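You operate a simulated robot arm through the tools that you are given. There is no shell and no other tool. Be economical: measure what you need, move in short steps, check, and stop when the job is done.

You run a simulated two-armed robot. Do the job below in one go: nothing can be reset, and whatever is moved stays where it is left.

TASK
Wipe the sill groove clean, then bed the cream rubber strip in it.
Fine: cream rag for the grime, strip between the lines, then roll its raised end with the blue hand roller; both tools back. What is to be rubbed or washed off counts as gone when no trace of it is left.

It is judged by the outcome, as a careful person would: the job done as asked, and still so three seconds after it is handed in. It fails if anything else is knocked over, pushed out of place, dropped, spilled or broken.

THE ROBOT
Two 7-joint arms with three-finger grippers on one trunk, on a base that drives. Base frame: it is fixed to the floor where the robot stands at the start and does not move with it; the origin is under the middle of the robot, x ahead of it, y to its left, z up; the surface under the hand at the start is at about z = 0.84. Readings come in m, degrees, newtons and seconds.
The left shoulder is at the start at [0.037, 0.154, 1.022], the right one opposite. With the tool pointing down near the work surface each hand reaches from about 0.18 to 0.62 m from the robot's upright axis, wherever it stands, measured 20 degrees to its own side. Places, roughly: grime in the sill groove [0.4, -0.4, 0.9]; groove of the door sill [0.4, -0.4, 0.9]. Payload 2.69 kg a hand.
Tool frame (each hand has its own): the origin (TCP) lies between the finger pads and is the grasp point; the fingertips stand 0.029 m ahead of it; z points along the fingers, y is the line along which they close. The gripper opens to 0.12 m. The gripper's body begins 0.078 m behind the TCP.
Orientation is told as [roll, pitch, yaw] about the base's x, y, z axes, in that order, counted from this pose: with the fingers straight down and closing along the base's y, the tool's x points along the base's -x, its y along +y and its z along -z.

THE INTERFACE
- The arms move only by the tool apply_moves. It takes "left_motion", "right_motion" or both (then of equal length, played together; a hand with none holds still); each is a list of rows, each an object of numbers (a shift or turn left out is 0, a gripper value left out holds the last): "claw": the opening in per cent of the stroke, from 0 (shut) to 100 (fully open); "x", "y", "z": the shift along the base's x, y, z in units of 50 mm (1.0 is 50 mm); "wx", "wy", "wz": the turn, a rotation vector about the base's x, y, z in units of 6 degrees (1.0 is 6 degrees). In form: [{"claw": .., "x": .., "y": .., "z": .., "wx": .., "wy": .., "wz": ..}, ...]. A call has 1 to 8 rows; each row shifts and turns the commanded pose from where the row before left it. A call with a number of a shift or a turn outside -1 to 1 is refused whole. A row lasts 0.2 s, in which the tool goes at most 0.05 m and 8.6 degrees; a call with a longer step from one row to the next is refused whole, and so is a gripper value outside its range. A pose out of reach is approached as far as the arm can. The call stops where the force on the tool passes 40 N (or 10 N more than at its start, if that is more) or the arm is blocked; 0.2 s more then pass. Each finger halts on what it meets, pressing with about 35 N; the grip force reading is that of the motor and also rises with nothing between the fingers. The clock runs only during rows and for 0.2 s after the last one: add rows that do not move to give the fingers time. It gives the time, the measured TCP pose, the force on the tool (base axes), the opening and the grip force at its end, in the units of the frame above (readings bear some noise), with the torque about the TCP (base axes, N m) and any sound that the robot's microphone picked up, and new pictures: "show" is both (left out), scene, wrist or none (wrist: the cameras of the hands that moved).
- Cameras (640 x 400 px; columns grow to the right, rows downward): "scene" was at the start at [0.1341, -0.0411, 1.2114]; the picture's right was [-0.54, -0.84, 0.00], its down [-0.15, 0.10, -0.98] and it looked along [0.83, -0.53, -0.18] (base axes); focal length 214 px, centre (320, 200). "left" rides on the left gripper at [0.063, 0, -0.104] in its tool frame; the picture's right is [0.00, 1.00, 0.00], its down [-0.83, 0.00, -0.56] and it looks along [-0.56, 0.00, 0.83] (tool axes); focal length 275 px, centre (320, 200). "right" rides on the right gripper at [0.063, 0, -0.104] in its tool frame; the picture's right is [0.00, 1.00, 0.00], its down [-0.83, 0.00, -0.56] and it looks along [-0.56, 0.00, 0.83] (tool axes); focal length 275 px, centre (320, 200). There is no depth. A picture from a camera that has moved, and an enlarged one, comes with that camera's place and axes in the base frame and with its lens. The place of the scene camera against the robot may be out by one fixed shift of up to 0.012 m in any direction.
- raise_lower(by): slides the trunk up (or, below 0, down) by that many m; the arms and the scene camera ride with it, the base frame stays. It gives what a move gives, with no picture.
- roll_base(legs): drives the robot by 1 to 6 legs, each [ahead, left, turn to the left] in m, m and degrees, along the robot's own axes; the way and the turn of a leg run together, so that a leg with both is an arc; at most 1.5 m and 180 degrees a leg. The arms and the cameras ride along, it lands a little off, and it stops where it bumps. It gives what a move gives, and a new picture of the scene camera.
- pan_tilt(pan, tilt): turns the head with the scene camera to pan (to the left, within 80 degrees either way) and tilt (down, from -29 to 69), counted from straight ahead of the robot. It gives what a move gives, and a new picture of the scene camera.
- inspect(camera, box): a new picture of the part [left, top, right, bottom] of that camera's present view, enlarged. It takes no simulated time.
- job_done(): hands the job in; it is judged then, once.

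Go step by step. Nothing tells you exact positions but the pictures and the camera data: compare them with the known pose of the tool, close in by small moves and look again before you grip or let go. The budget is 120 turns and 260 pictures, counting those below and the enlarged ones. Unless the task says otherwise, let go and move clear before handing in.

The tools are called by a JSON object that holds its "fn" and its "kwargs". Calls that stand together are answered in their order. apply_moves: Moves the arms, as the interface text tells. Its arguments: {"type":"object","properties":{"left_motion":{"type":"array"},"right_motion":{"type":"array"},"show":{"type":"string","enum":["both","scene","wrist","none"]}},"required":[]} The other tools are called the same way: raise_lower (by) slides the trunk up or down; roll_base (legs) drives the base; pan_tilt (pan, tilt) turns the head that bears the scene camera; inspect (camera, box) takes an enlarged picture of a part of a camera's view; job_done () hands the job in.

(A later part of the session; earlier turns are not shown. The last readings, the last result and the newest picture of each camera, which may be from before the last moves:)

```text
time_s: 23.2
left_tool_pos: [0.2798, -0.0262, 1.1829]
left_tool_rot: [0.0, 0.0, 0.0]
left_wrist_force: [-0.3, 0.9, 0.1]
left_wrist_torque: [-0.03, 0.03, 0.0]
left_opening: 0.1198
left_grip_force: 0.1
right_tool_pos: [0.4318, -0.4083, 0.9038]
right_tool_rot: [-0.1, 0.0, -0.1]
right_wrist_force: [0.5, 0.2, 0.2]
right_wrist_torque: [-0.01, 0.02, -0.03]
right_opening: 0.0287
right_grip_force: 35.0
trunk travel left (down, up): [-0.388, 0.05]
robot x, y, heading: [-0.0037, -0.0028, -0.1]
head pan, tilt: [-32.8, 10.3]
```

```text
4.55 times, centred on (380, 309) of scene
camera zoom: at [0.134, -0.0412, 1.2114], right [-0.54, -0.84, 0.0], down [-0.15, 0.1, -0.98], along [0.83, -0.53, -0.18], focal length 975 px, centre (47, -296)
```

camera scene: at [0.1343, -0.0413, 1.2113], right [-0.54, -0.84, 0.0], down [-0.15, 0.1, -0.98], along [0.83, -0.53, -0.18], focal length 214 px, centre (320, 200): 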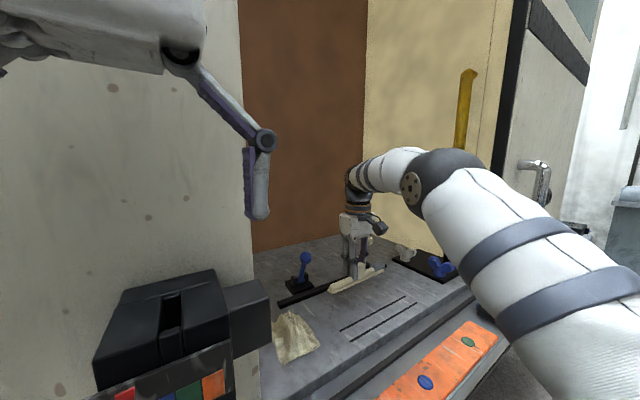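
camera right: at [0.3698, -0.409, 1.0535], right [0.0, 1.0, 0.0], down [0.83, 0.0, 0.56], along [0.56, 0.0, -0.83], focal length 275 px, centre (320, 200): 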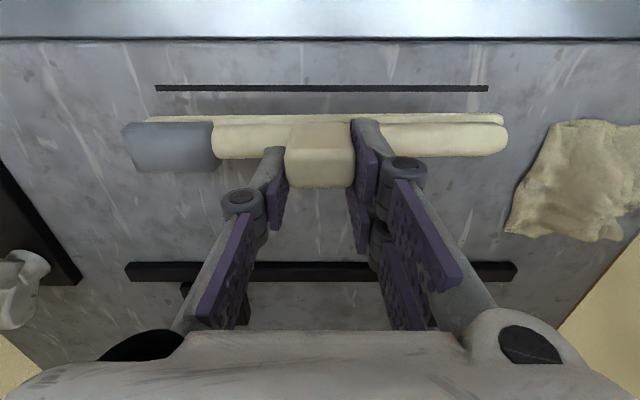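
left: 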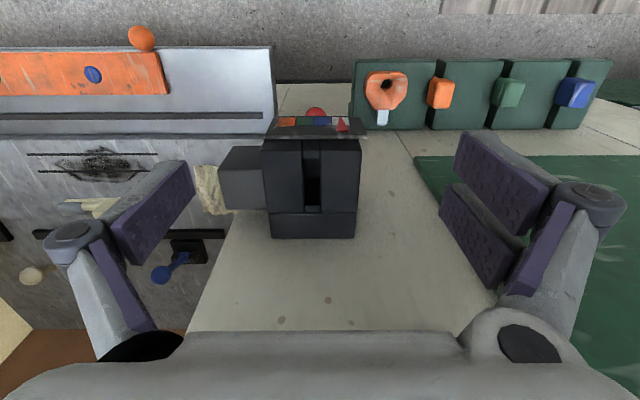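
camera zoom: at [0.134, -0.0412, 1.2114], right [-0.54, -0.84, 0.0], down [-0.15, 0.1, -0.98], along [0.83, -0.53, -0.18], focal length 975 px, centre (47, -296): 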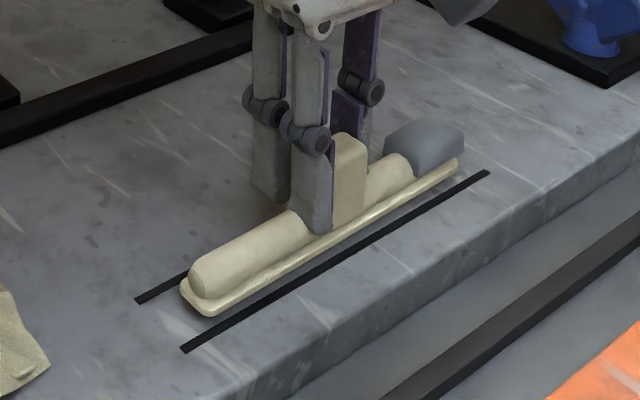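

The x position is centred. I'll take out the last 0.9° of yaw and 2 mm in y, then set it down.

{"fn": "apply_moves", "kwargs": {"right_motion": [{"wz": -0.15, "y": -0.04}, {}, {"z": -0.07}, {"z": -0.04}, {}], "show": "none"}}

{"fn": "inspect", "kwargs": {"camera": "right", "box": [100, 40, 540, 315]}}

{"fn": "inspect", "kwargs": {"camera": "scene", "box": [310, 265, 450, 353]}}

```text
time_s: 24.4
left_tool_pos: [0.2797, -0.0264, 1.1827]
left_tool_rot: [0.0, 0.0, 0.0]
left_wrist_force: [0.8, -0.1, -0.5]
left_wrist_torque: [-0.03, -0.01, 0.01]
left_opening: 0.1199
left_grip_force: 0.1
right_tool_pos: [0.4307, -0.4119, 0.9001]
right_tool_rot: [0.1, 0.1, -1.1]
right_wrist_force: [0.3, 0.7, -0.6]
right_wrist_torque: [0.02, -0.01, -0.01]
right_opening: 0.0291
right_grip_force: 35.1
trunk travel left (down, up): [-0.388, 0.05]
robot x, y, heading: [0.0038, -0.0003, -0.2]
head pan, tilt: [-32.8, 10.3]
```

```text
1.45 times, centred on (320, 178) of right
camera zoom: at [0.3694, -0.4096, 1.0046], right [0.01, 1.0, 0.0], down [0.83, -0.01, 0.56], along [0.56, -0.01, -0.83], focal length 400 px, centre (320, 233)
```

zoom: 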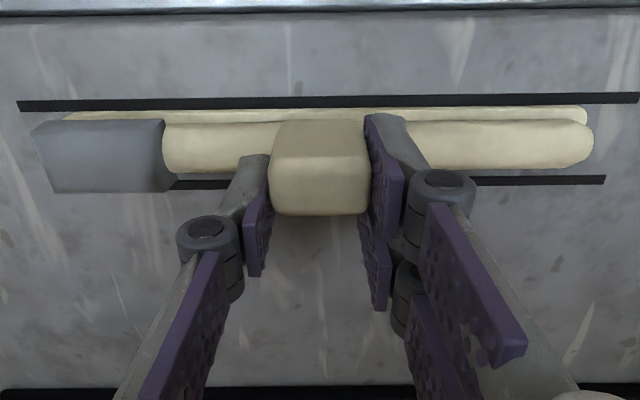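

```text
4.55 times, centred on (380, 309) of scene
camera zoom: at [0.1341, -0.0413, 1.2114], right [-0.54, -0.84, 0.0], down [-0.15, 0.1, -0.98], along [0.83, -0.53, -0.18], focal length 975 px, centre (47, -296)
```

zoom: 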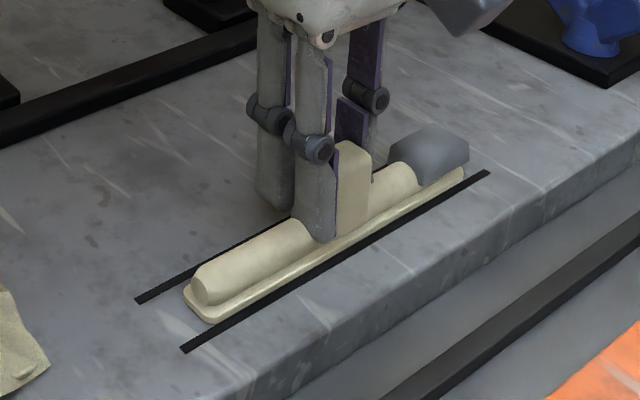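

Parallel and inside the lines. I'll go down the last millimetre to contact.

{"fn": "apply_moves", "kwargs": {"right_motion": [{"x": 0.012, "z": -0.02}, {"z": -0.02}, {"z": -0.02}, {}], "show": "none"}}

{"fn": "inspect", "kwargs": {"camera": "scene", "box": [310, 265, 450, 353]}}

```text
time_s: 25.4
left_tool_pos: [0.2779, -0.0249, 1.1827]
left_tool_rot: [-0.2, -0.2, 0.0]
left_wrist_force: [0.7, -0.1, -0.3]
left_wrist_torque: [-0.02, 0.03, 0.02]
left_opening: 0.1202
left_grip_force: 0.1
right_tool_pos: [0.432, -0.4115, 0.8981]
right_tool_rot: [-0.2, -0.1, -0.9]
right_wrist_force: [-4.1, -1.9, 23.4]
right_wrist_torque: [0.02, 0.4, -0.03]
right_opening: 0.029
right_grip_force: 35.1
trunk travel left (down, up): [-0.388, 0.05]
robot x, y, heading: [-0.001, -0.0022, 0.1]
head pan, tilt: [-32.8, 10.3]
```

```text
4.55 times, centred on (380, 309) of scene
camera zoom: at [0.1321, -0.0403, 1.2119], right [-0.54, -0.84, 0.0], down [-0.15, 0.1, -0.98], along [0.83, -0.53, -0.18], focal length 975 px, centre (47, -296)
```

zoom: 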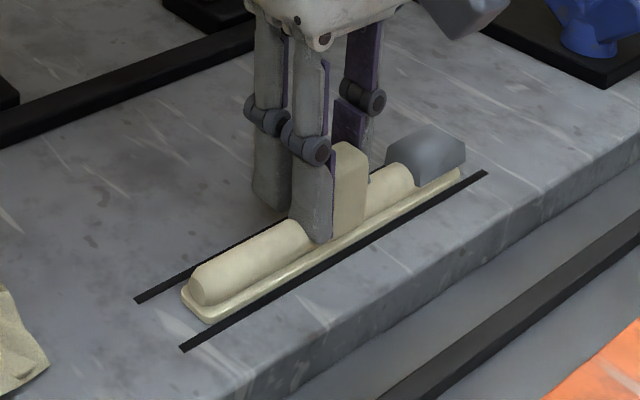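

It's seated. I'll ease the load, open and back away upward.

{"fn": "apply_moves", "kwargs": {"right_motion": [{"z": 0.03}, {"claw": 50}, {}, {}], "show": "none"}}

{"fn": "apply_moves", "kwargs": {"right_motion": [{"z": 0.5}, {"z": 1.0}, {"z": 1.0}, {"z": 0.8}, {}], "show": "none"}}

{"fn": "inspect", "kwargs": {"camera": "right", "box": [160, 30, 480, 230]}}

{"fn": "inspect", "kwargs": {"camera": "scene", "box": [310, 265, 450, 353]}}

```text
time_s: 26.4
left_tool_pos: [0.2809, -0.0251, 1.1828]
left_tool_rot: [0.1, -0.1, 0.1]
left_wrist_force: [-0.2, 0.4, 0.7]
left_wrist_torque: [0.0, 0.0, 0.0]
left_opening: 0.1199
left_grip_force: 0.0
right_tool_pos: [0.4332, -0.4108, 0.8985]
right_tool_rot: [0.0, 0.2, -1.1]
right_wrist_force: [0.4, 0.6, 1.7]
right_wrist_torque: [0.02, -0.02, -0.03]
right_opening: 0.0603
right_grip_force: 0.0
trunk travel left (down, up): [-0.388, 0.05]
robot x, y, heading: [0.0045, 0.005, -0.1]
head pan, tilt: [-32.8, 10.3]
```

```text
time_s: 27.6
left_tool_pos: [0.2797, -0.0262, 1.1822]
left_tool_rot: [0.0, 0.0, 0.0]
left_wrist_force: [-0.2, -0.4, 0.3]
left_wrist_torque: [0.02, 0.01, 0.0]
left_opening: 0.1202
left_grip_force: 0.0
right_tool_pos: [0.4346, -0.4106, 1.0638]
right_tool_rot: [-0.1, 0.0, -1.2]
right_wrist_force: [0.5, -0.2, -0.5]
right_wrist_torque: [-0.03, 0.01, 0.03]
right_opening: 0.0601
right_grip_force: 0.1
trunk travel left (down, up): [-0.388, 0.05]
robot x, y, heading: [0.0003, 0.0011, -0.3]
head pan, tilt: [-32.8, 10.3]
```

```text
2.00 times, centred on (320, 130) of right
camera zoom: at [0.3722, -0.4099, 1.1687], right [0.01, 1.0, 0.0], down [0.83, -0.01, 0.55], along [0.55, -0.01, -0.83], focal length 551 px, centre (320, 340)
```

zoom: 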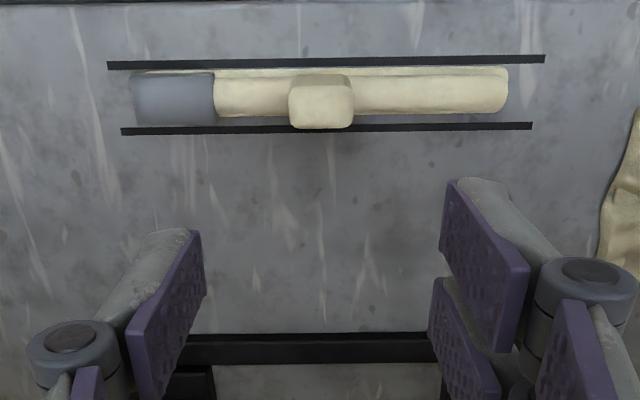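

```text
4.55 times, centred on (380, 309) of scene
camera zoom: at [0.1342, -0.0413, 1.2113], right [-0.54, -0.84, 0.0], down [-0.15, 0.1, -0.98], along [0.83, -0.53, -0.18], focal length 975 px, centre (47, -296)
```

zoom: 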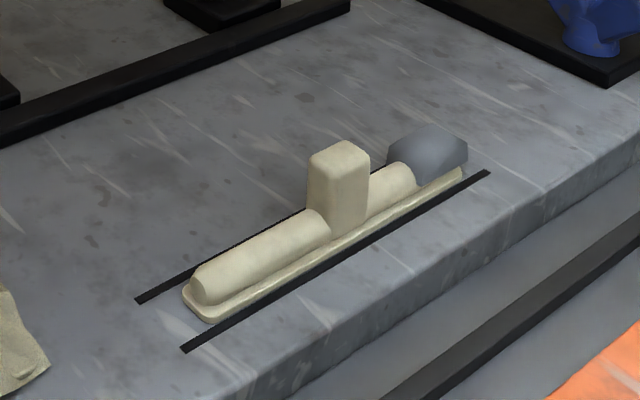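

The strip is bedded between the lines. I'll pull the right hand back and look right, toward the roller and the room for driving.

{"fn": "apply_moves", "kwargs": {"right_motion": [{"z": 0.7, "x": -0.6}, {"z": 0.7, "x": -0.6}, {"x": -0.9}, {"x": -0.7}, {}], "show": "wrist"}}

{"fn": "pan_tilt", "kwargs": {"pan": -65, "tilt": 25}}

```text
time_s: 28.8
left_tool_pos: [0.2807, -0.0262, 1.1809]
left_tool_rot: [0.0, 0.0, 0.0]
left_wrist_force: [-0.2, -0.4, 0.4]
left_wrist_torque: [0.0, 0.0, -0.01]
left_opening: 0.1201
left_grip_force: 0.1
right_tool_pos: [0.2928, -0.4095, 1.1341]
right_tool_rot: [0.0, 0.1, -1.0]
right_wrist_force: [-0.9, -0.2, 0.5]
right_wrist_torque: [0.0, 0.02, 0.01]
right_opening: 0.0601
right_grip_force: 0.0
trunk travel left (down, up): [-0.388, 0.05]
robot x, y, heading: [0.0005, 0.0008, -0.1]
head pan, tilt: [-32.8, 10.3]
camera right: at [0.2304, -0.409, 1.2378], right [0.01, 1.0, 0.0], down [0.83, -0.01, 0.56], along [0.56, -0.01, -0.83], focal length 275 px, centre (320, 200)
```

right: 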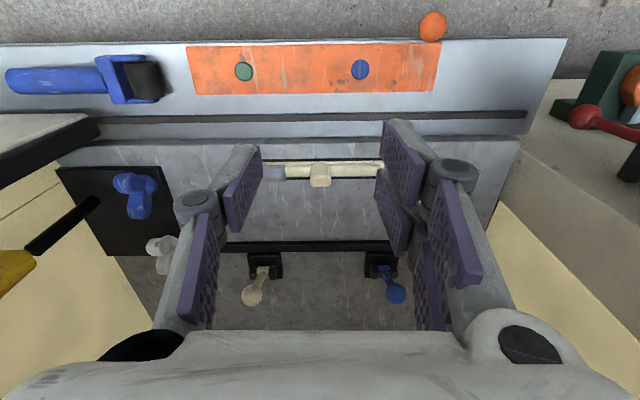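

```text
time_s: 29.8
left_tool_pos: [0.2795, -0.0268, 1.1812]
left_tool_rot: [0.1, 0.1, 0.0]
left_wrist_force: [0.4, -0.1, 0.7]
left_wrist_torque: [-0.01, -0.01, 0.0]
left_opening: 0.1201
left_grip_force: 0.1
right_tool_pos: [0.2934, -0.4099, 1.1333]
right_tool_rot: [0.0, 0.1, -1.2]
right_wrist_force: [-0.4, 0.3, -0.7]
right_wrist_torque: [-0.01, 0.03, 0.0]
right_opening: 0.0598
right_grip_force: 0.0
trunk travel left (down, up): [-0.388, 0.05]
robot x, y, heading: [0.0013, -0.0034, 0.1]
head pan, tilt: [-65.0, 25.0]
camera scene: at [0.0949, -0.0743, 1.1875], right [-0.91, -0.42, 0.0], down [-0.18, 0.38, -0.91], along [0.38, -0.82, -0.42], focal length 214 px, centre (320, 200)
```

scene: 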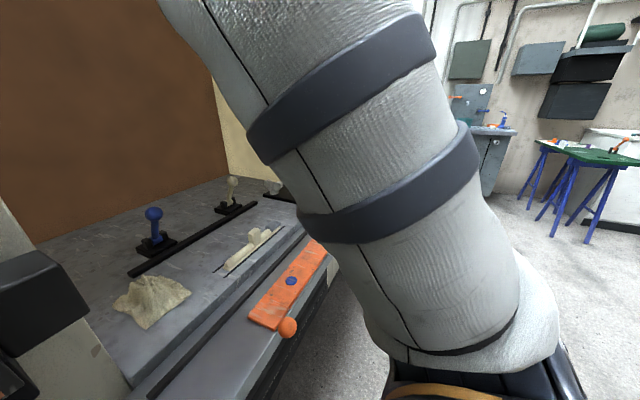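

The roller lies on the lower ledge beyond reach, its head near (0.30, −0.65) and its handle running to y≈−0.85. I'll tuck the left hand aside and drive about 0.33 m to the right.

{"fn": "apply_moves", "kwargs": {"left_motion": [{"x": -0.3, "z": 0.5}, {"y": 0.6, "z": 0.3}, {"y": 0.6}, {}], "show": "none"}}

{"fn": "roll_base", "kwargs": {"legs": [[0, -0.17, 0], [0, -0.16, 0]]}}

```text
time_s: 30.8
left_tool_pos: [0.2629, 0.0344, 1.1883]
left_tool_rot: [0.0, -0.1, 0.0]
left_wrist_force: [-0.9, -0.3, 0.7]
left_wrist_torque: [0.02, 0.0, -0.03]
left_opening: 0.1199
left_grip_force: 0.1
left hand out of reach, approached as far as the arm can: row 1, 2
right_tool_pos: [0.2931, -0.4119, 1.1323]
right_tool_rot: [0.1, 0.0, -1.1]
right_wrist_force: [-0.5, 0.3, 0.4]
right_wrist_torque: [0.0, -0.01, -0.02]
right_opening: 0.0599
right_grip_force: 0.1
trunk travel left (down, up): [-0.388, 0.05]
robot x, y, heading: [-0.0002, 0.0003, -0.3]
head pan, tilt: [-65.0, 25.0]
```

```text
time_s: 33.9
left_tool_pos: [0.2628, -0.2535, 1.1876]
left_tool_rot: [-0.2, -0.1, 0.0]
left_wrist_force: [-0.3, 0.3, -1.2]
left_wrist_torque: [-0.02, -0.03, -0.01]
left_opening: 0.1201
left_grip_force: 0.1
right_tool_pos: [0.2923, -0.6925, 1.134]
right_tool_rot: [0.7, 0.4, -0.2]
right_wrist_force: [-0.9, 2.1, -1.3]
right_wrist_torque: [-0.27, -0.03, 0.07]
right_opening: 0.0601
right_grip_force: 0.1
trunk travel left (down, up): [-0.388, 0.05]
robot x, y, heading: [-0.0001, -0.2867, 0.2]
head pan, tilt: [-65.0, 25.0]
stopped in leg 2: the force on the tool passed its limit at 99 N (the readings are from after the stop); the commanded pose is now the measured one
camera scene: at [0.0945, -0.3622, 1.1875], right [-0.91, -0.42, 0.0], down [-0.18, 0.38, -0.91], along [0.38, -0.82, -0.42], focal length 214 px, centre (320, 200)
```

scene: 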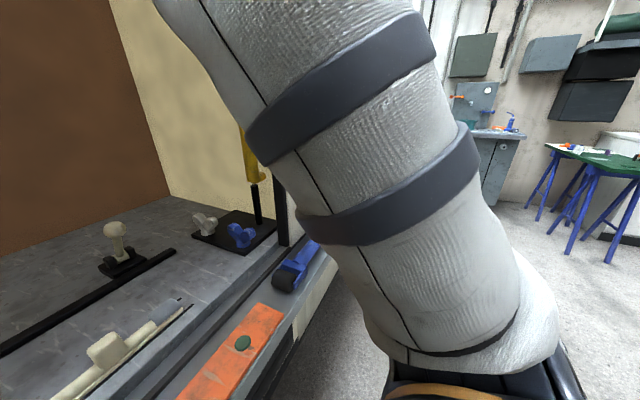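

Something stopped the right hand at y≈−0.69. I'll see what it touched.

{"fn": "inspect", "kwargs": {"camera": "right", "box": [0, 0, 640, 400]}}

{"fn": "pan_tilt", "kwargs": {"pan": -35, "tilt": 15}}

```text
1.00 times, centred on (320, 200) of right (not enlarged: the box is as wide or as high as the picture)
camera zoom: at [0.2305, -0.694, 1.2382], right [0.0, 1.0, 0.01], down [0.83, -0.01, 0.55], along [0.55, 0.01, -0.83], focal length 275 px, centre (320, 200)
```

zoom: 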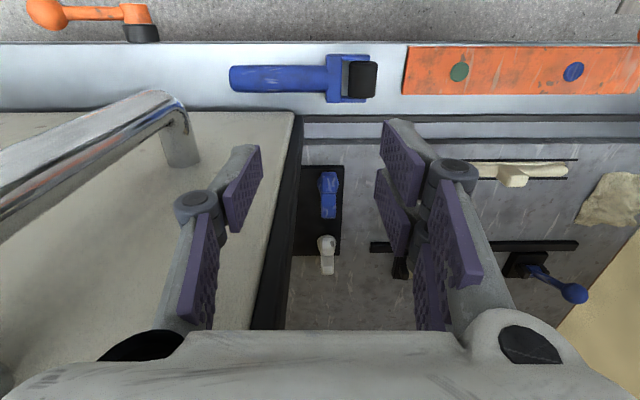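

```text
time_s: 34.8
left_tool_pos: [0.2623, -0.2532, 1.1882]
left_tool_rot: [-0.1, 0.0, -0.1]
left_wrist_force: [0.2, -0.6, 0.9]
left_wrist_torque: [0.01, 0.01, 0.01]
left_opening: 0.1199
left_grip_force: 0.1
right_tool_pos: [0.2922, -0.6936, 1.1331]
right_tool_rot: [0.8, 0.4, -0.2]
right_wrist_force: [-0.4, 2.7, -1.2]
right_wrist_torque: [-0.32, 0.0, 0.12]
right_opening: 0.0597
right_grip_force: 0.0
trunk travel left (down, up): [-0.388, 0.05]
robot x, y, heading: [0.0006, -0.2917, -0.1]
head pan, tilt: [-35.0, 15.0]
camera scene: at [0.1321, -0.3324, 1.2037], right [-0.58, -0.82, 0.0], down [-0.21, 0.15, -0.97], along [0.79, -0.56, -0.26], focal length 214 px, centre (320, 200)
```

scene: 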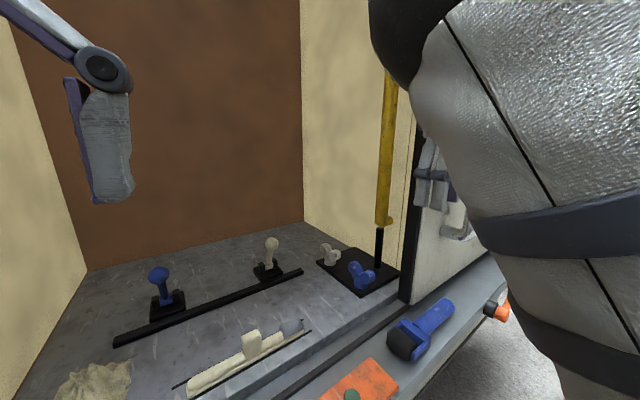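

The forearm met the chrome door-handle bar. I'll back the base to the left, since a straighter arm will clear it, then turn the hand −90° so it closes across the roller's handle.

{"fn": "roll_base", "kwargs": {"legs": [[0, 0.14, 0]]}}

{"fn": "apply_moves", "kwargs": {"right_motion": [{"wz": -1, "claw": 60}, {"wz": -1}, {"wz": -1}, {"wz": -1}, {"wz": -1}, {"wz": -1}, {"wz": -1}, {"wz": -1}], "show": "none"}}

{"fn": "apply_moves", "kwargs": {"right_motion": [{"wz": -1}, {"wz": -1}, {"wz": -1}, {"wz": -1}, {"wz": -1}, {"wz": -1}, {"wz": -1}, {}]}}

```text
time_s: 36.5
left_tool_pos: [0.2634, -0.1103, 1.1879]
left_tool_rot: [-0.1, -0.1, -0.1]
left_wrist_force: [0.4, 0.6, 0.3]
left_wrist_torque: [-0.02, -0.02, -0.01]
left_opening: 0.1199
left_grip_force: 0.0
right_tool_pos: [0.2923, -0.5517, 1.1332]
right_tool_rot: [0.7, 0.3, -0.3]
right_wrist_force: [0.2, 1.2, 0.3]
right_wrist_torque: [-0.02, -0.03, -0.04]
right_opening: 0.0597
right_grip_force: 0.0
trunk travel left (down, up): [-0.388, 0.05]
robot x, y, heading: [-0.0014, -0.1467, -0.1]
head pan, tilt: [-35.0, 15.0]
camera scene: at [0.1323, -0.1908, 1.2037], right [-0.57, -0.82, 0.0], down [-0.21, 0.15, -0.97], along [0.79, -0.56, -0.26], focal length 214 px, centre (320, 200)
```

scene: 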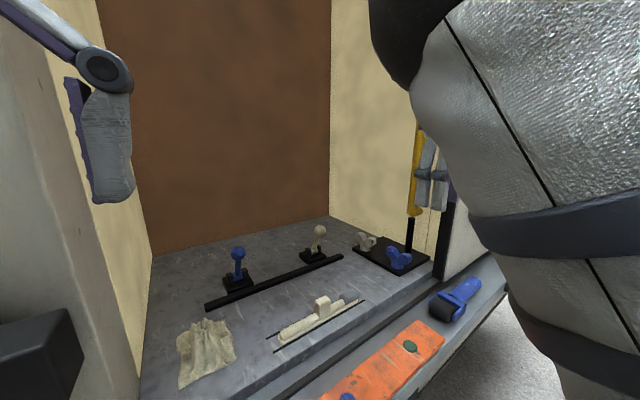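

```text
time_s: 38.4
left_tool_pos: [0.2624, -0.1135, 1.1879]
left_tool_rot: [-0.1, -0.2, -0.1]
left_wrist_force: [-0.1, -0.2, 0.4]
left_wrist_torque: [-0.01, 0.0, -0.01]
left_opening: 0.1201
left_grip_force: 0.1
right_tool_pos: [0.2921, -0.5523, 1.1332]
right_tool_rot: [0.8, 0.4, -48.4]
right_wrist_force: [0.0, -0.1, 0.0]
right_wrist_torque: [0.01, 0.0, 0.0]
right_opening: 0.072
right_grip_force: 0.0
trunk travel left (down, up): [-0.388, 0.05]
robot x, y, heading: [-0.0014, -0.1474, 0.0]
head pan, tilt: [-35.0, 15.0]
```

```text
time_s: 40.1
left_tool_pos: [0.263, -0.1123, 1.1879]
left_tool_rot: [-0.1, -0.1, -0.1]
left_wrist_force: [-0.4, 0.6, 0.0]
left_wrist_torque: [0.01, 0.0, -0.02]
left_opening: 0.1201
left_grip_force: 0.1
right_tool_pos: [0.2911, -0.5523, 1.1324]
right_tool_rot: [0.8, 0.4, -90.4]
right_wrist_force: [0.2, -1.3, -0.2]
right_wrist_torque: [0.01, 0.0, 0.0]
right_opening: 0.0722
right_grip_force: 0.0
trunk travel left (down, up): [-0.388, 0.05]
robot x, y, heading: [-0.0014, -0.1466, 0.0]
head pan, tilt: [-35.0, 15.0]
camera scene: at [0.1323, -0.1912, 1.2037], right [-0.57, -0.82, 0.0], down [-0.21, 0.15, -0.97], along [0.79, -0.56, -0.26], focal length 214 px, centre (320, 200)
camera right: at [0.292, -0.4896, 1.2379], right [1.0, 0.0, 0.01], down [-0.01, -0.84, 0.55], along [0.01, -0.55, -0.84], focal length 275 px, centre (320, 200)
```

scene: 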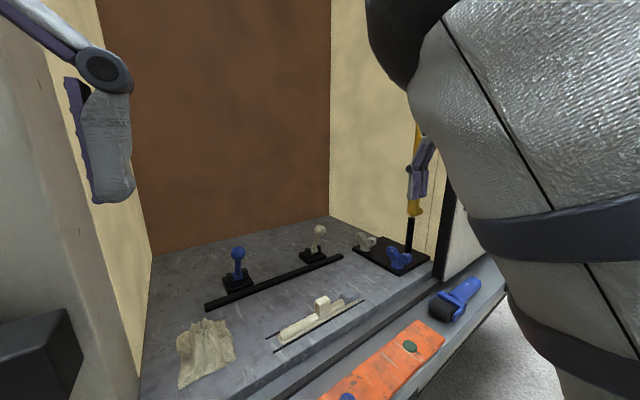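
right: 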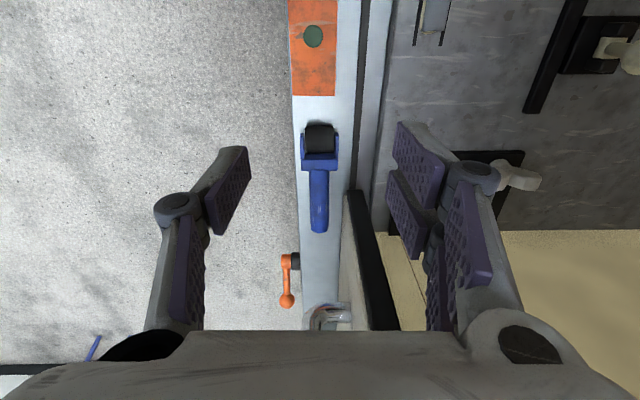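

Clear view: the handle axis is at x≈0.295, with the fork at y≈−0.68 and the rear end at −0.813. I'll move above (0.295, −0.705) and partly down.

{"fn": "apply_moves", "kwargs": {"right_motion": [{"y": -0.7, "z": -0.5}, {"y": -0.8, "z": -0.5}, {"y": -0.8, "z": -0.5}, {"y": -0.7, "x": 0.08, "z": -0.5}, {"z": -0.9}, {"z": -0.9}, {}]}}

```text
time_s: 41.1
left_tool_pos: [0.2618, -0.1131, 1.1876]
left_tool_rot: [0.0, -0.1, -0.1]
left_wrist_force: [-0.3, -2.3, -0.8]
left_wrist_torque: [0.13, 0.04, 0.03]
left_opening: 0.1199
left_grip_force: 0.2
right_tool_pos: [0.2917, -0.6838, 1.0459]
right_tool_rot: [0.7, 1.0, -89.3]
right_wrist_force: [-13.7, 24.9, 0.0]
right_wrist_torque: [-3.45, -1.84, 0.59]
right_opening: 0.0721
right_grip_force: 0.0
trunk travel left (down, up): [-0.388, 0.05]
robot x, y, heading: [-0.0012, -0.1486, -0.0]
head pan, tilt: [-35.0, 15.0]
stopped in row 4 (right hand): the force on the tool passed its limit at 88 N (the readings are from after the stop); the commanded pose is now the measured one
camera scene: at [0.1316, -0.1901, 1.2039], right [-0.57, -0.82, 0.0], down [-0.21, 0.15, -0.97], along [0.79, -0.56, -0.26], focal length 214 px, centre (320, 200)
camera right: at [0.2907, -0.6214, 1.1508], right [1.0, 0.02, 0.01], down [0.01, -0.84, 0.54], along [0.02, -0.54, -0.84], focal length 275 px, centre (320, 200)
```

scene: 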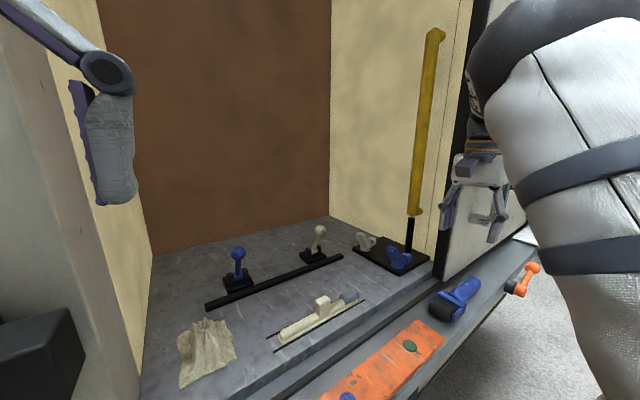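
right: 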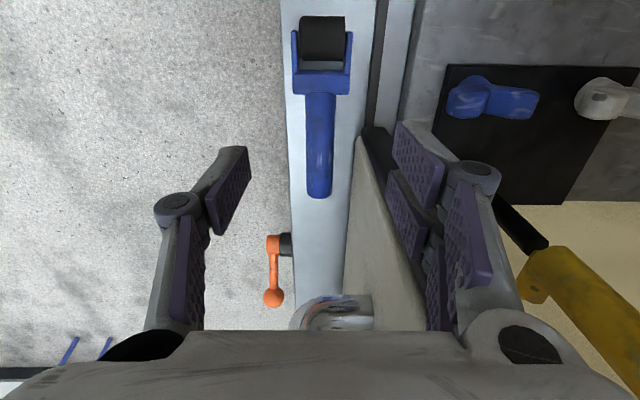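

The elbow sits high over the hand and met the door bar. I'll back the base a bit more left so the arm stretches, lower the hand first, then look.

{"fn": "roll_base", "kwargs": {"legs": [[0, 0.065, 0]]}}

{"fn": "apply_moves", "kwargs": {"right_motion": [{"z": -0.7, "wx": -0.1, "wz": -0.1}, {"z": -0.7, "wy": -0.15}, {"z": -0.6}, {}]}}

```text
time_s: 42.3
left_tool_pos: [0.2635, -0.049, 1.1882]
left_tool_rot: [0.0, 0.0, -0.1]
left_wrist_force: [0.1, -0.3, 0.1]
left_wrist_torque: [0.0, 0.01, 0.01]
left_opening: 0.1201
left_grip_force: 0.1
right_tool_pos: [0.2939, -0.6208, 1.0442]
right_tool_rot: [0.7, 0.8, -89.5]
right_wrist_force: [-0.2, 0.6, 1.1]
right_wrist_torque: [0.0, 0.01, 0.03]
right_opening: 0.0722
right_grip_force: 0.0
trunk travel left (down, up): [-0.388, 0.05]
robot x, y, heading: [-0.0001, -0.0839, 0.2]
head pan, tilt: [-35.0, 15.0]
camera scene: at [0.1325, -0.1257, 1.2037], right [-0.57, -0.82, 0.0], down [-0.21, 0.15, -0.97], along [0.79, -0.55, -0.26], focal length 214 px, centre (320, 200)
```

scene: 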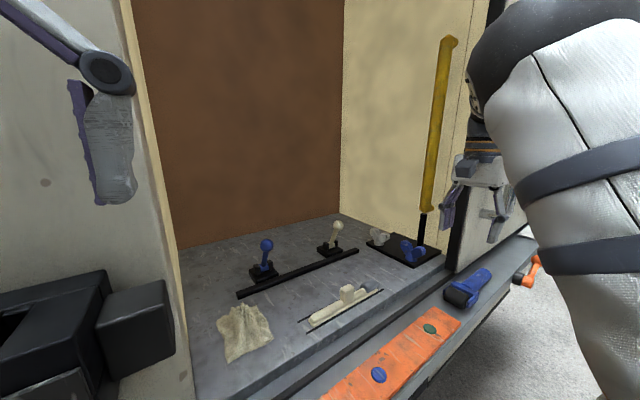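

```text
time_s: 43.3
left_tool_pos: [0.2638, -0.0477, 1.1884]
left_tool_rot: [0.1, -0.2, -0.1]
left_wrist_force: [1.0, 0.3, -0.7]
left_wrist_torque: [-0.03, 0.0, 0.02]
left_opening: 0.1202
left_grip_force: 0.0
right_tool_pos: [0.2907, -0.6238, 0.9447]
right_tool_rot: [1.5, 0.2, -90.1]
right_wrist_force: [0.3, -0.1, 0.1]
right_wrist_torque: [-0.02, 0.0, 0.0]
right_opening: 0.0719
right_grip_force: 0.1
trunk travel left (down, up): [-0.388, 0.05]
robot x, y, heading: [-0.0016, -0.0803, 0.3]
head pan, tilt: [-35.0, 15.0]
camera scene: at [0.1324, -0.126, 1.2038], right [-0.57, -0.82, 0.0], down [-0.21, 0.15, -0.97], along [0.79, -0.55, -0.26], focal length 214 px, centre (320, 200)
camera right: at [0.2892, -0.5602, 1.0496], right [1.0, 0.0, 0.03], down [-0.01, -0.83, 0.55], along [0.02, -0.55, -0.83], focal length 275 px, centre (320, 200)
```

scene: 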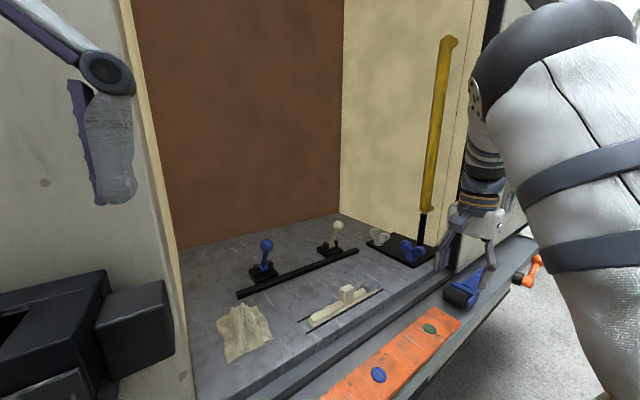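
right: 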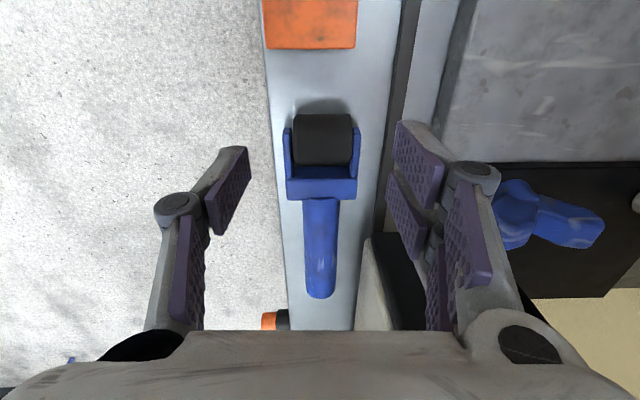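

The handle's grip zone is now clear at (0.294, −0.712). I'll tilt the hand 20° so the wrist leans away from the jamb, and move above the handle.

{"fn": "apply_moves", "kwargs": {"right_motion": [{"wx": -0.9, "wy": 0.25}, {"wx": -0.9, "y": -0.5}, {"wx": -0.9, "y": -0.6}, {"wx": -0.6, "y": -0.6, "x": 0.06}, {}], "show": "both"}}

```text
time_s: 44.3
left_tool_pos: [0.263, -0.0475, 1.1876]
left_tool_rot: [0.0, -0.1, 0.0]
left_wrist_force: [0.4, 0.7, 0.4]
left_wrist_torque: [0.04, 0.01, -0.04]
left_opening: 0.12
left_grip_force: 0.1
right_tool_pos: [0.2963, -0.6832, 0.9393]
right_tool_rot: [-0.2, -16.5, -89.4]
right_wrist_force: [-0.3, 15.2, 5.9]
right_wrist_torque: [0.08, -0.31, 0.56]
right_opening: 0.0751
right_grip_force: 1.6
trunk travel left (down, up): [-0.388, 0.05]
robot x, y, heading: [0.0036, -0.0815, 0.2]
head pan, tilt: [-35.0, 15.0]
stopped in row 4 (right hand): the force on the tool passed its limit at 62 N (the readings are from after the stop); the commanded pose is now the measured one
camera scene: at [0.1324, -0.1251, 1.2039], right [-0.57, -0.82, 0.0], down [-0.21, 0.15, -0.97], along [0.79, -0.55, -0.26], focal length 214 px, centre (320, 200)
camera right: at [0.2968, -0.5931, 1.0223], right [1.0, 0.01, 0.0], down [0.01, -0.64, 0.77], along [0.01, -0.77, -0.64], focal length 275 px, centre (320, 200)
```

scene: 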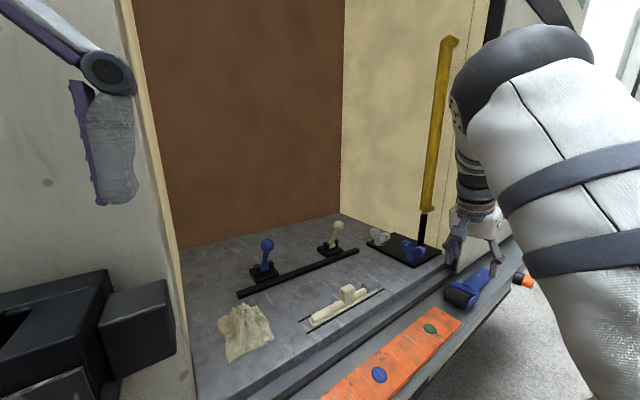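
right: 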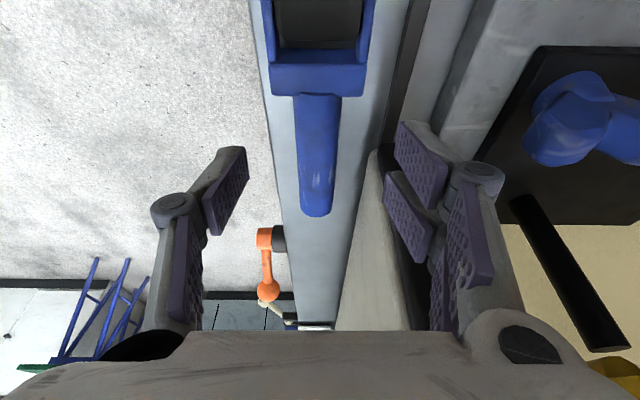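

The far finger met the door's black edge, at about x 0.345, y −0.71. Gripping the roller by its fork block at y≈−0.67 avoids that, so I'll back off to there and come down a bit.

{"fn": "apply_moves", "kwargs": {"right_motion": [{"y": 0.35, "claw": 66}, {}, {"y": -0.1, "z": -0.35, "wz": -0.1}, {"z": -0.35}, {}]}}

{"fn": "inspect", "kwargs": {"camera": "scene", "box": [400, 200, 560, 300]}}

```text
time_s: 45.5
left_tool_pos: [0.2629, -0.0484, 1.1865]
left_tool_rot: [0.0, 0.0, 0.0]
left_wrist_force: [0.0, -1.4, 0.6]
left_wrist_torque: [0.02, 0.01, -0.04]
left_opening: 0.1201
left_grip_force: 0.0
right_tool_pos: [0.2936, -0.673, 0.9041]
right_tool_rot: [-0.2, -16.7, -90.3]
right_wrist_force: [0.4, 0.2, -0.2]
right_wrist_torque: [0.0, -0.01, -0.03]
right_opening: 0.0792
right_grip_force: 0.1
trunk travel left (down, up): [-0.388, 0.05]
robot x, y, heading: [-0.0014, -0.0857, -0.1]
head pan, tilt: [-35.0, 15.0]
camera scene: at [0.1324, -0.1259, 1.2037], right [-0.57, -0.82, 0.0], down [-0.21, 0.15, -0.97], along [0.79, -0.55, -0.26], focal length 214 px, centre (320, 200)
camera right: at [0.2958, -0.5823, 0.9859], right [1.0, 0.0, -0.01], down [0.0, -0.64, 0.77], along [0.0, -0.77, -0.64], focal length 275 px, centre (320, 200)
```

scene: 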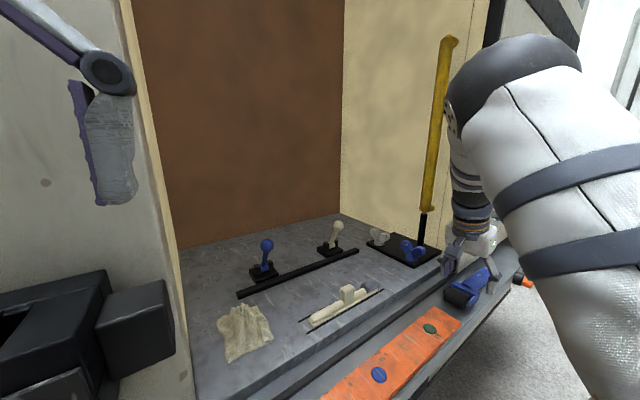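
right: 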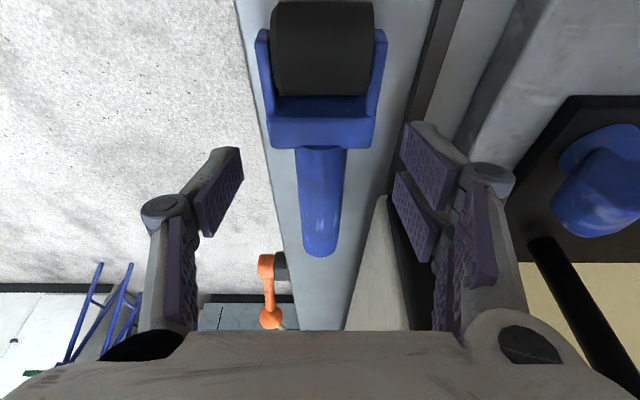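

```text
4.00 times, centred on (480, 250) of scene
camera zoom: at [0.1324, -0.1259, 1.2037], right [-0.57, -0.82, 0.0], down [-0.21, 0.15, -0.97], along [0.79, -0.55, -0.26], focal length 858 px, centre (-320, 0)
```

zoom: 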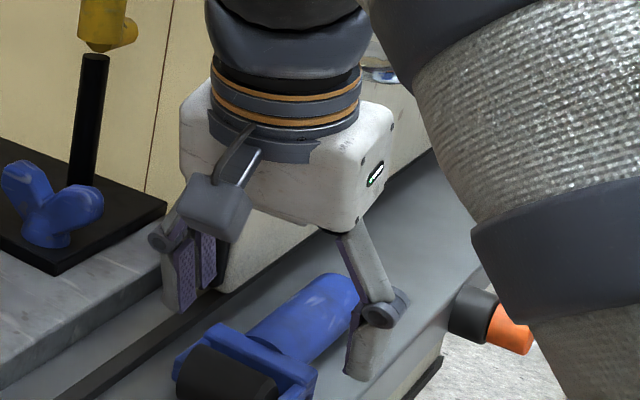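

The fork block is centred between the fingers. I'll go down in small steps.

{"fn": "apply_moves", "kwargs": {"right_motion": [{"y": 0.1, "x": 0.03, "z": -0.3}, {"z": -0.3}, {"z": -0.1}, {}]}}

{"fn": "inspect", "kwargs": {"camera": "scene", "box": [400, 210, 560, 310]}}

```text
time_s: 46.5
left_tool_pos: [0.2628, -0.0477, 1.1871]
left_tool_rot: [0.1, -0.1, -0.2]
left_wrist_force: [0.0, -0.2, -0.1]
left_wrist_torque: [0.0, 0.02, 0.0]
left_opening: 0.1201
left_grip_force: 0.1
right_tool_pos: [0.2961, -0.6694, 0.8694]
right_tool_rot: [-0.2, -16.7, -90.2]
right_wrist_force: [-1.5, -0.3, 2.0]
right_wrist_torque: [0.04, -0.06, -0.02]
right_opening: 0.0792
right_grip_force: 0.1
trunk travel left (down, up): [-0.388, 0.05]
robot x, y, heading: [-0.0028, -0.0855, -0.2]
head pan, tilt: [-35.0, 15.0]
camera scene: at [0.1323, -0.1258, 1.2038], right [-0.57, -0.82, 0.0], down [-0.21, 0.15, -0.97], along [0.79, -0.55, -0.26], focal length 214 px, centre (320, 200)
camera right: at [0.2981, -0.5774, 0.9515], right [1.0, 0.0, 0.0], down [0.0, -0.64, 0.77], along [0.0, -0.77, -0.64], focal length 275 px, centre (320, 200)
```

scene: 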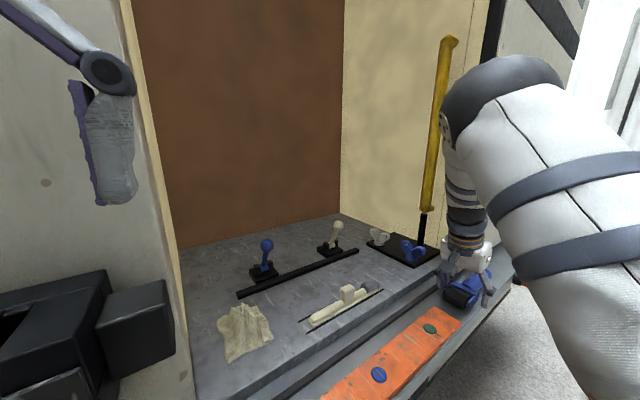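
right: 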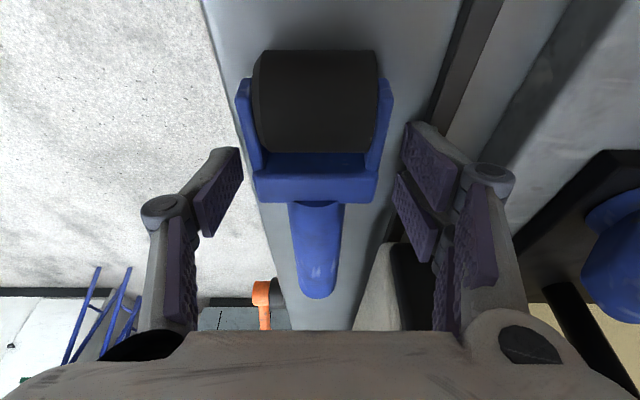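

```text
4.00 times, centred on (480, 260) of scene
camera zoom: at [0.1323, -0.1258, 1.2038], right [-0.57, -0.82, 0.0], down [-0.21, 0.15, -0.97], along [0.79, -0.55, -0.26], focal length 858 px, centre (-320, -40)
```

zoom: 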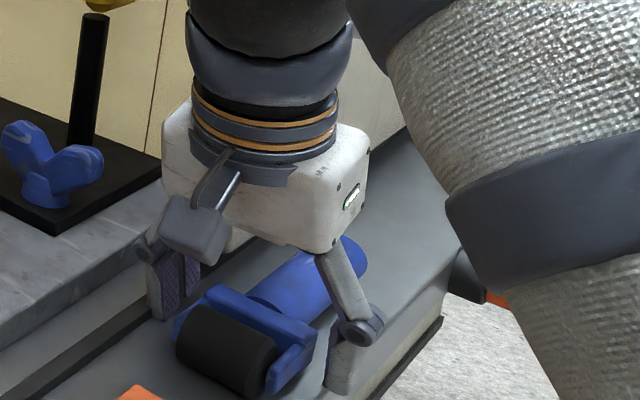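

The pads are level with the fork block. I'll go 6 mm lower and close.

{"fn": "apply_moves", "kwargs": {"right_motion": [{"z": -0.12, "x": -0.02}, {}, {"claw": 40}, {"claw": 0}, {}, {}], "show": "wrist"}}

```text
time_s: 47.3
left_tool_pos: [0.2628, -0.0444, 1.1875]
left_tool_rot: [-0.1, -0.1, 0.1]
left_wrist_force: [0.1, -0.6, -0.3]
left_wrist_torque: [-0.03, 0.0, 0.01]
left_opening: 0.12
left_grip_force: 0.1
right_tool_pos: [0.3056, -0.6675, 0.8716]
right_tool_rot: [1.1, -17.6, -90.1]
right_wrist_force: [9.2, 10.2, 27.7]
right_wrist_torque: [0.7, -1.25, 0.03]
right_opening: 0.0586
right_grip_force: 7.9
trunk travel left (down, up): [-0.388, 0.05]
robot x, y, heading: [0.0018, -0.0854, 0.0]
head pan, tilt: [-35.0, 15.0]
stopped in row 3 (right hand): the force on the tool passed its limit at 42 N (the readings are from after the stop); the commanded pose is now the measured one
camera right: at [0.3051, -0.5753, 0.9522], right [1.0, 0.01, 0.02], down [-0.01, -0.62, 0.78], along [0.02, -0.78, -0.62], focal length 275 px, centre (320, 200)
```

right: 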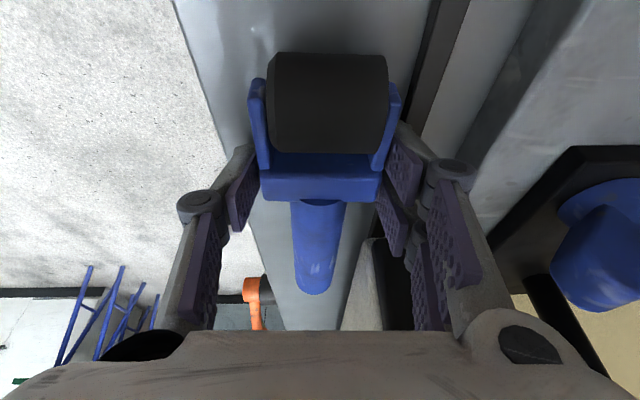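

The tips press on the ledge as they close. I'll ease up 4 mm and finish closing.

{"fn": "apply_moves", "kwargs": {"right_motion": [{"z": 0.08, "wy": 0.15}, {"claw": 30}, {"claw": 0}, {}, {}], "show": "wrist"}}

{"fn": "inspect", "kwargs": {"camera": "scene", "box": [400, 210, 560, 310]}}

```text
time_s: 48.5
left_tool_pos: [0.2626, -0.046, 1.1878]
left_tool_rot: [0.0, -0.1, 0.0]
left_wrist_force: [-0.3, -1.1, -0.5]
left_wrist_torque: [-0.03, 0.02, 0.02]
left_opening: 0.1199
left_grip_force: 0.1
right_tool_pos: [0.3013, -0.6694, 0.8722]
right_tool_rot: [-0.4, -17.4, -89.9]
right_wrist_force: [9.2, -2.0, 27.0]
right_wrist_torque: [-0.32, -0.82, -0.11]
right_opening: 0.0554
right_grip_force: 35.1
trunk travel left (down, up): [-0.388, 0.05]
robot x, y, heading: [0.0009, -0.0827, 0.0]
head pan, tilt: [-35.0, 15.0]
camera right: at [0.3035, -0.5769, 0.9536], right [1.0, 0.0, -0.01], down [0.01, -0.63, 0.78], along [0.0, -0.78, -0.63], focal length 275 px, centre (320, 200)
```

right: 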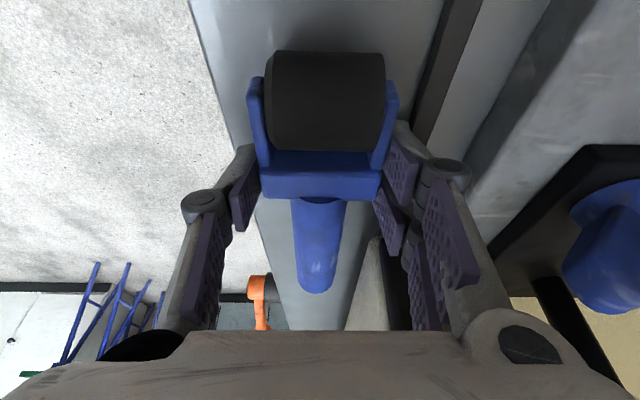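

```text
4.00 times, centred on (480, 260) of scene
camera zoom: at [0.1326, -0.1241, 1.2039], right [-0.57, -0.82, 0.0], down [-0.21, 0.15, -0.97], along [0.79, -0.55, -0.26], focal length 858 px, centre (-320, -40)
```

zoom: 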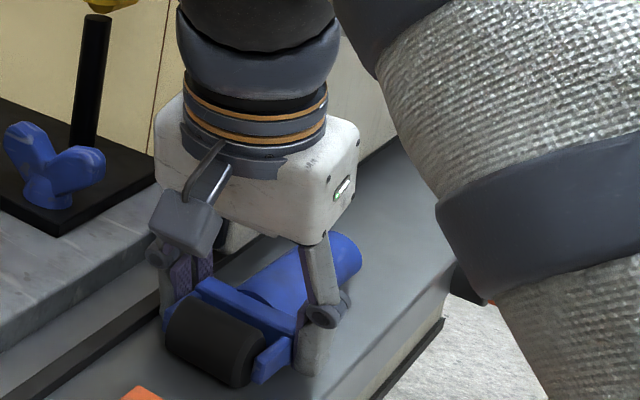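

Firm grip at 55 mm. I'll lift a little and move left (+y), away from the door bar, then look.

{"fn": "apply_moves", "kwargs": {"right_motion": [{"z": 0.3}, {"z": 0.5}, {"y": 0.5, "z": 0.2}, {"y": 0.8}, {}]}}

{"fn": "inspect", "kwargs": {"camera": "scene", "box": [360, 200, 540, 312]}}

```text
time_s: 49.7
left_tool_pos: [0.2642, -0.0492, 1.1872]
left_tool_rot: [0.1, 0.1, 0.0]
left_wrist_force: [0.0, -0.7, -0.1]
left_wrist_torque: [0.03, -0.01, -0.02]
left_opening: 0.1199
left_grip_force: 0.1
right_tool_pos: [0.3005, -0.6027, 0.9217]
right_tool_rot: [-0.4, -17.1, -89.9]
right_wrist_force: [0.5, 0.1, -1.3]
right_wrist_torque: [0.07, -0.01, 0.02]
right_opening: 0.0554
right_grip_force: 34.7
trunk travel left (down, up): [-0.388, 0.05]
robot x, y, heading: [0.0015, -0.0808, 0.2]
head pan, tilt: [-35.0, 15.0]
camera scene: at [0.133, -0.1265, 1.2036], right [-0.57, -0.82, 0.0], down [-0.21, 0.15, -0.97], along [0.79, -0.55, -0.26], focal length 214 px, centre (320, 200)
camera right: at [0.3018, -0.5125, 1.0029], right [1.0, 0.0, -0.01], down [0.01, -0.63, 0.78], along [0.0, -0.78, -0.63], focal length 275 px, centre (320, 200)
```

scene: 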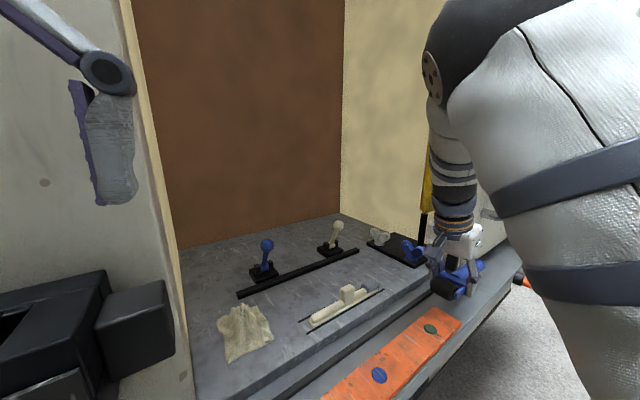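
right: 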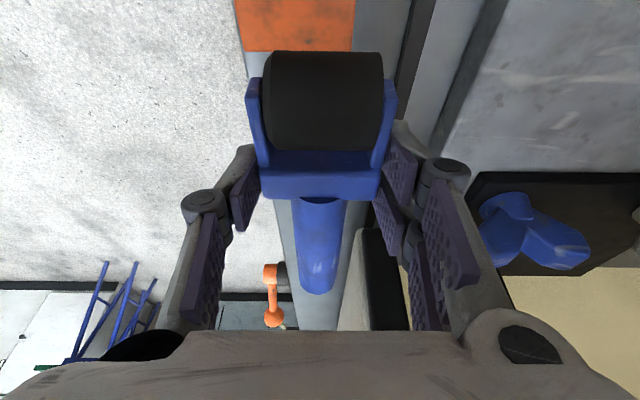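

```text
3.56 times, centred on (450, 256) of scene
camera zoom: at [0.133, -0.1265, 1.2036], right [-0.57, -0.82, 0.0], down [-0.21, 0.15, -0.97], along [0.79, -0.55, -0.26], focal length 763 px, centre (-142, 1)
```

zoom: 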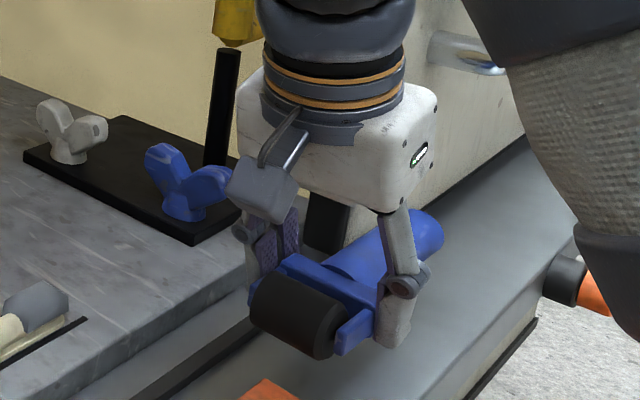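

The roller is held well. I'll move left first so the handle clears the door edge, tip its rear end up 15°, then go forward over the raised end.

{"fn": "apply_moves", "kwargs": {"right_motion": [{"y": 0.8, "z": 0.4}, {"y": 0.8, "z": 0.4, "wx": -0.8}, {"wx": -0.9}, {"wx": -0.8, "x": 0.4}, {"x": 0.8}, {"x": 0.8}, {"x": 0.6}, {}]}}

{"fn": "inspect", "kwargs": {"camera": "scene", "box": [280, 210, 460, 322]}}

```text
time_s: 51.5
left_tool_pos: [0.2627, -0.0486, 1.1876]
left_tool_rot: [0.1, -0.1, 0.0]
left_wrist_force: [0.9, 0.5, 0.1]
left_wrist_torque: [0.0, -0.03, -0.01]
left_opening: 0.1199
left_grip_force: 0.0
right_tool_pos: [0.4347, -0.5294, 0.9589]
right_tool_rot: [-0.4, -32.2, -89.9]
right_wrist_force: [-0.7, -0.3, -1.8]
right_wrist_torque: [0.06, 0.0, 0.01]
right_opening: 0.0555
right_grip_force: 34.5
right hand out of reach, approached as far as the arm can: row 3
trunk travel left (down, up): [-0.388, 0.05]
robot x, y, heading: [-0.0008, -0.0792, 0.2]
head pan, tilt: [-35.0, 15.0]
camera scene: at [0.1326, -0.1259, 1.2038], right [-0.57, -0.82, 0.0], down [-0.21, 0.15, -0.97], along [0.79, -0.55, -0.26], focal length 214 px, centre (320, 200)
camera right: at [0.4367, -0.4212, 1.0137], right [1.0, 0.0, -0.01], down [0.01, -0.41, 0.91], along [0.0, -0.91, -0.41], focal length 275 px, centre (320, 200)
```

scene: 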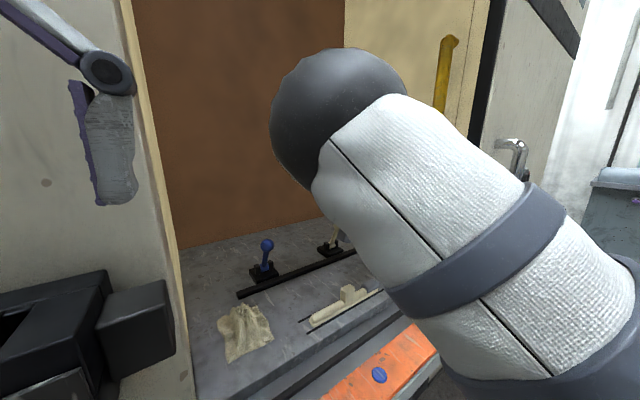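
right: 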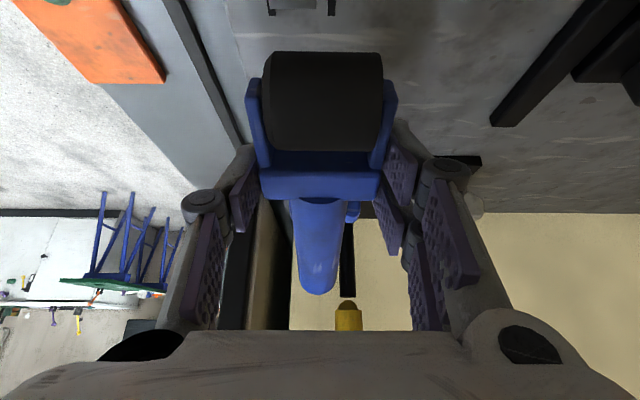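

```text
3.56 times, centred on (370, 266) of scene
camera zoom: at [0.1326, -0.1259, 1.2038], right [-0.57, -0.82, 0.0], down [-0.21, 0.15, -0.97], along [0.79, -0.55, -0.26], focal length 763 px, centre (142, -35)
```

zoom: 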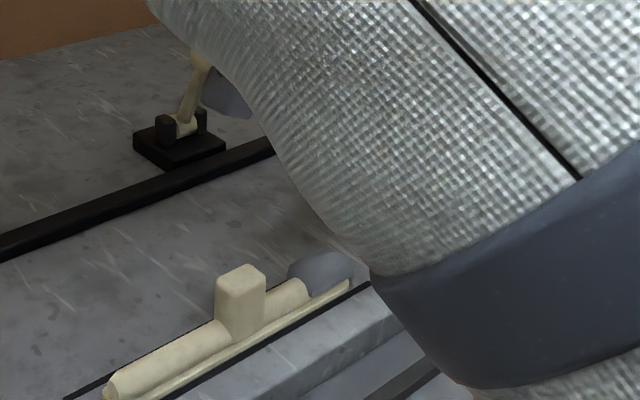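

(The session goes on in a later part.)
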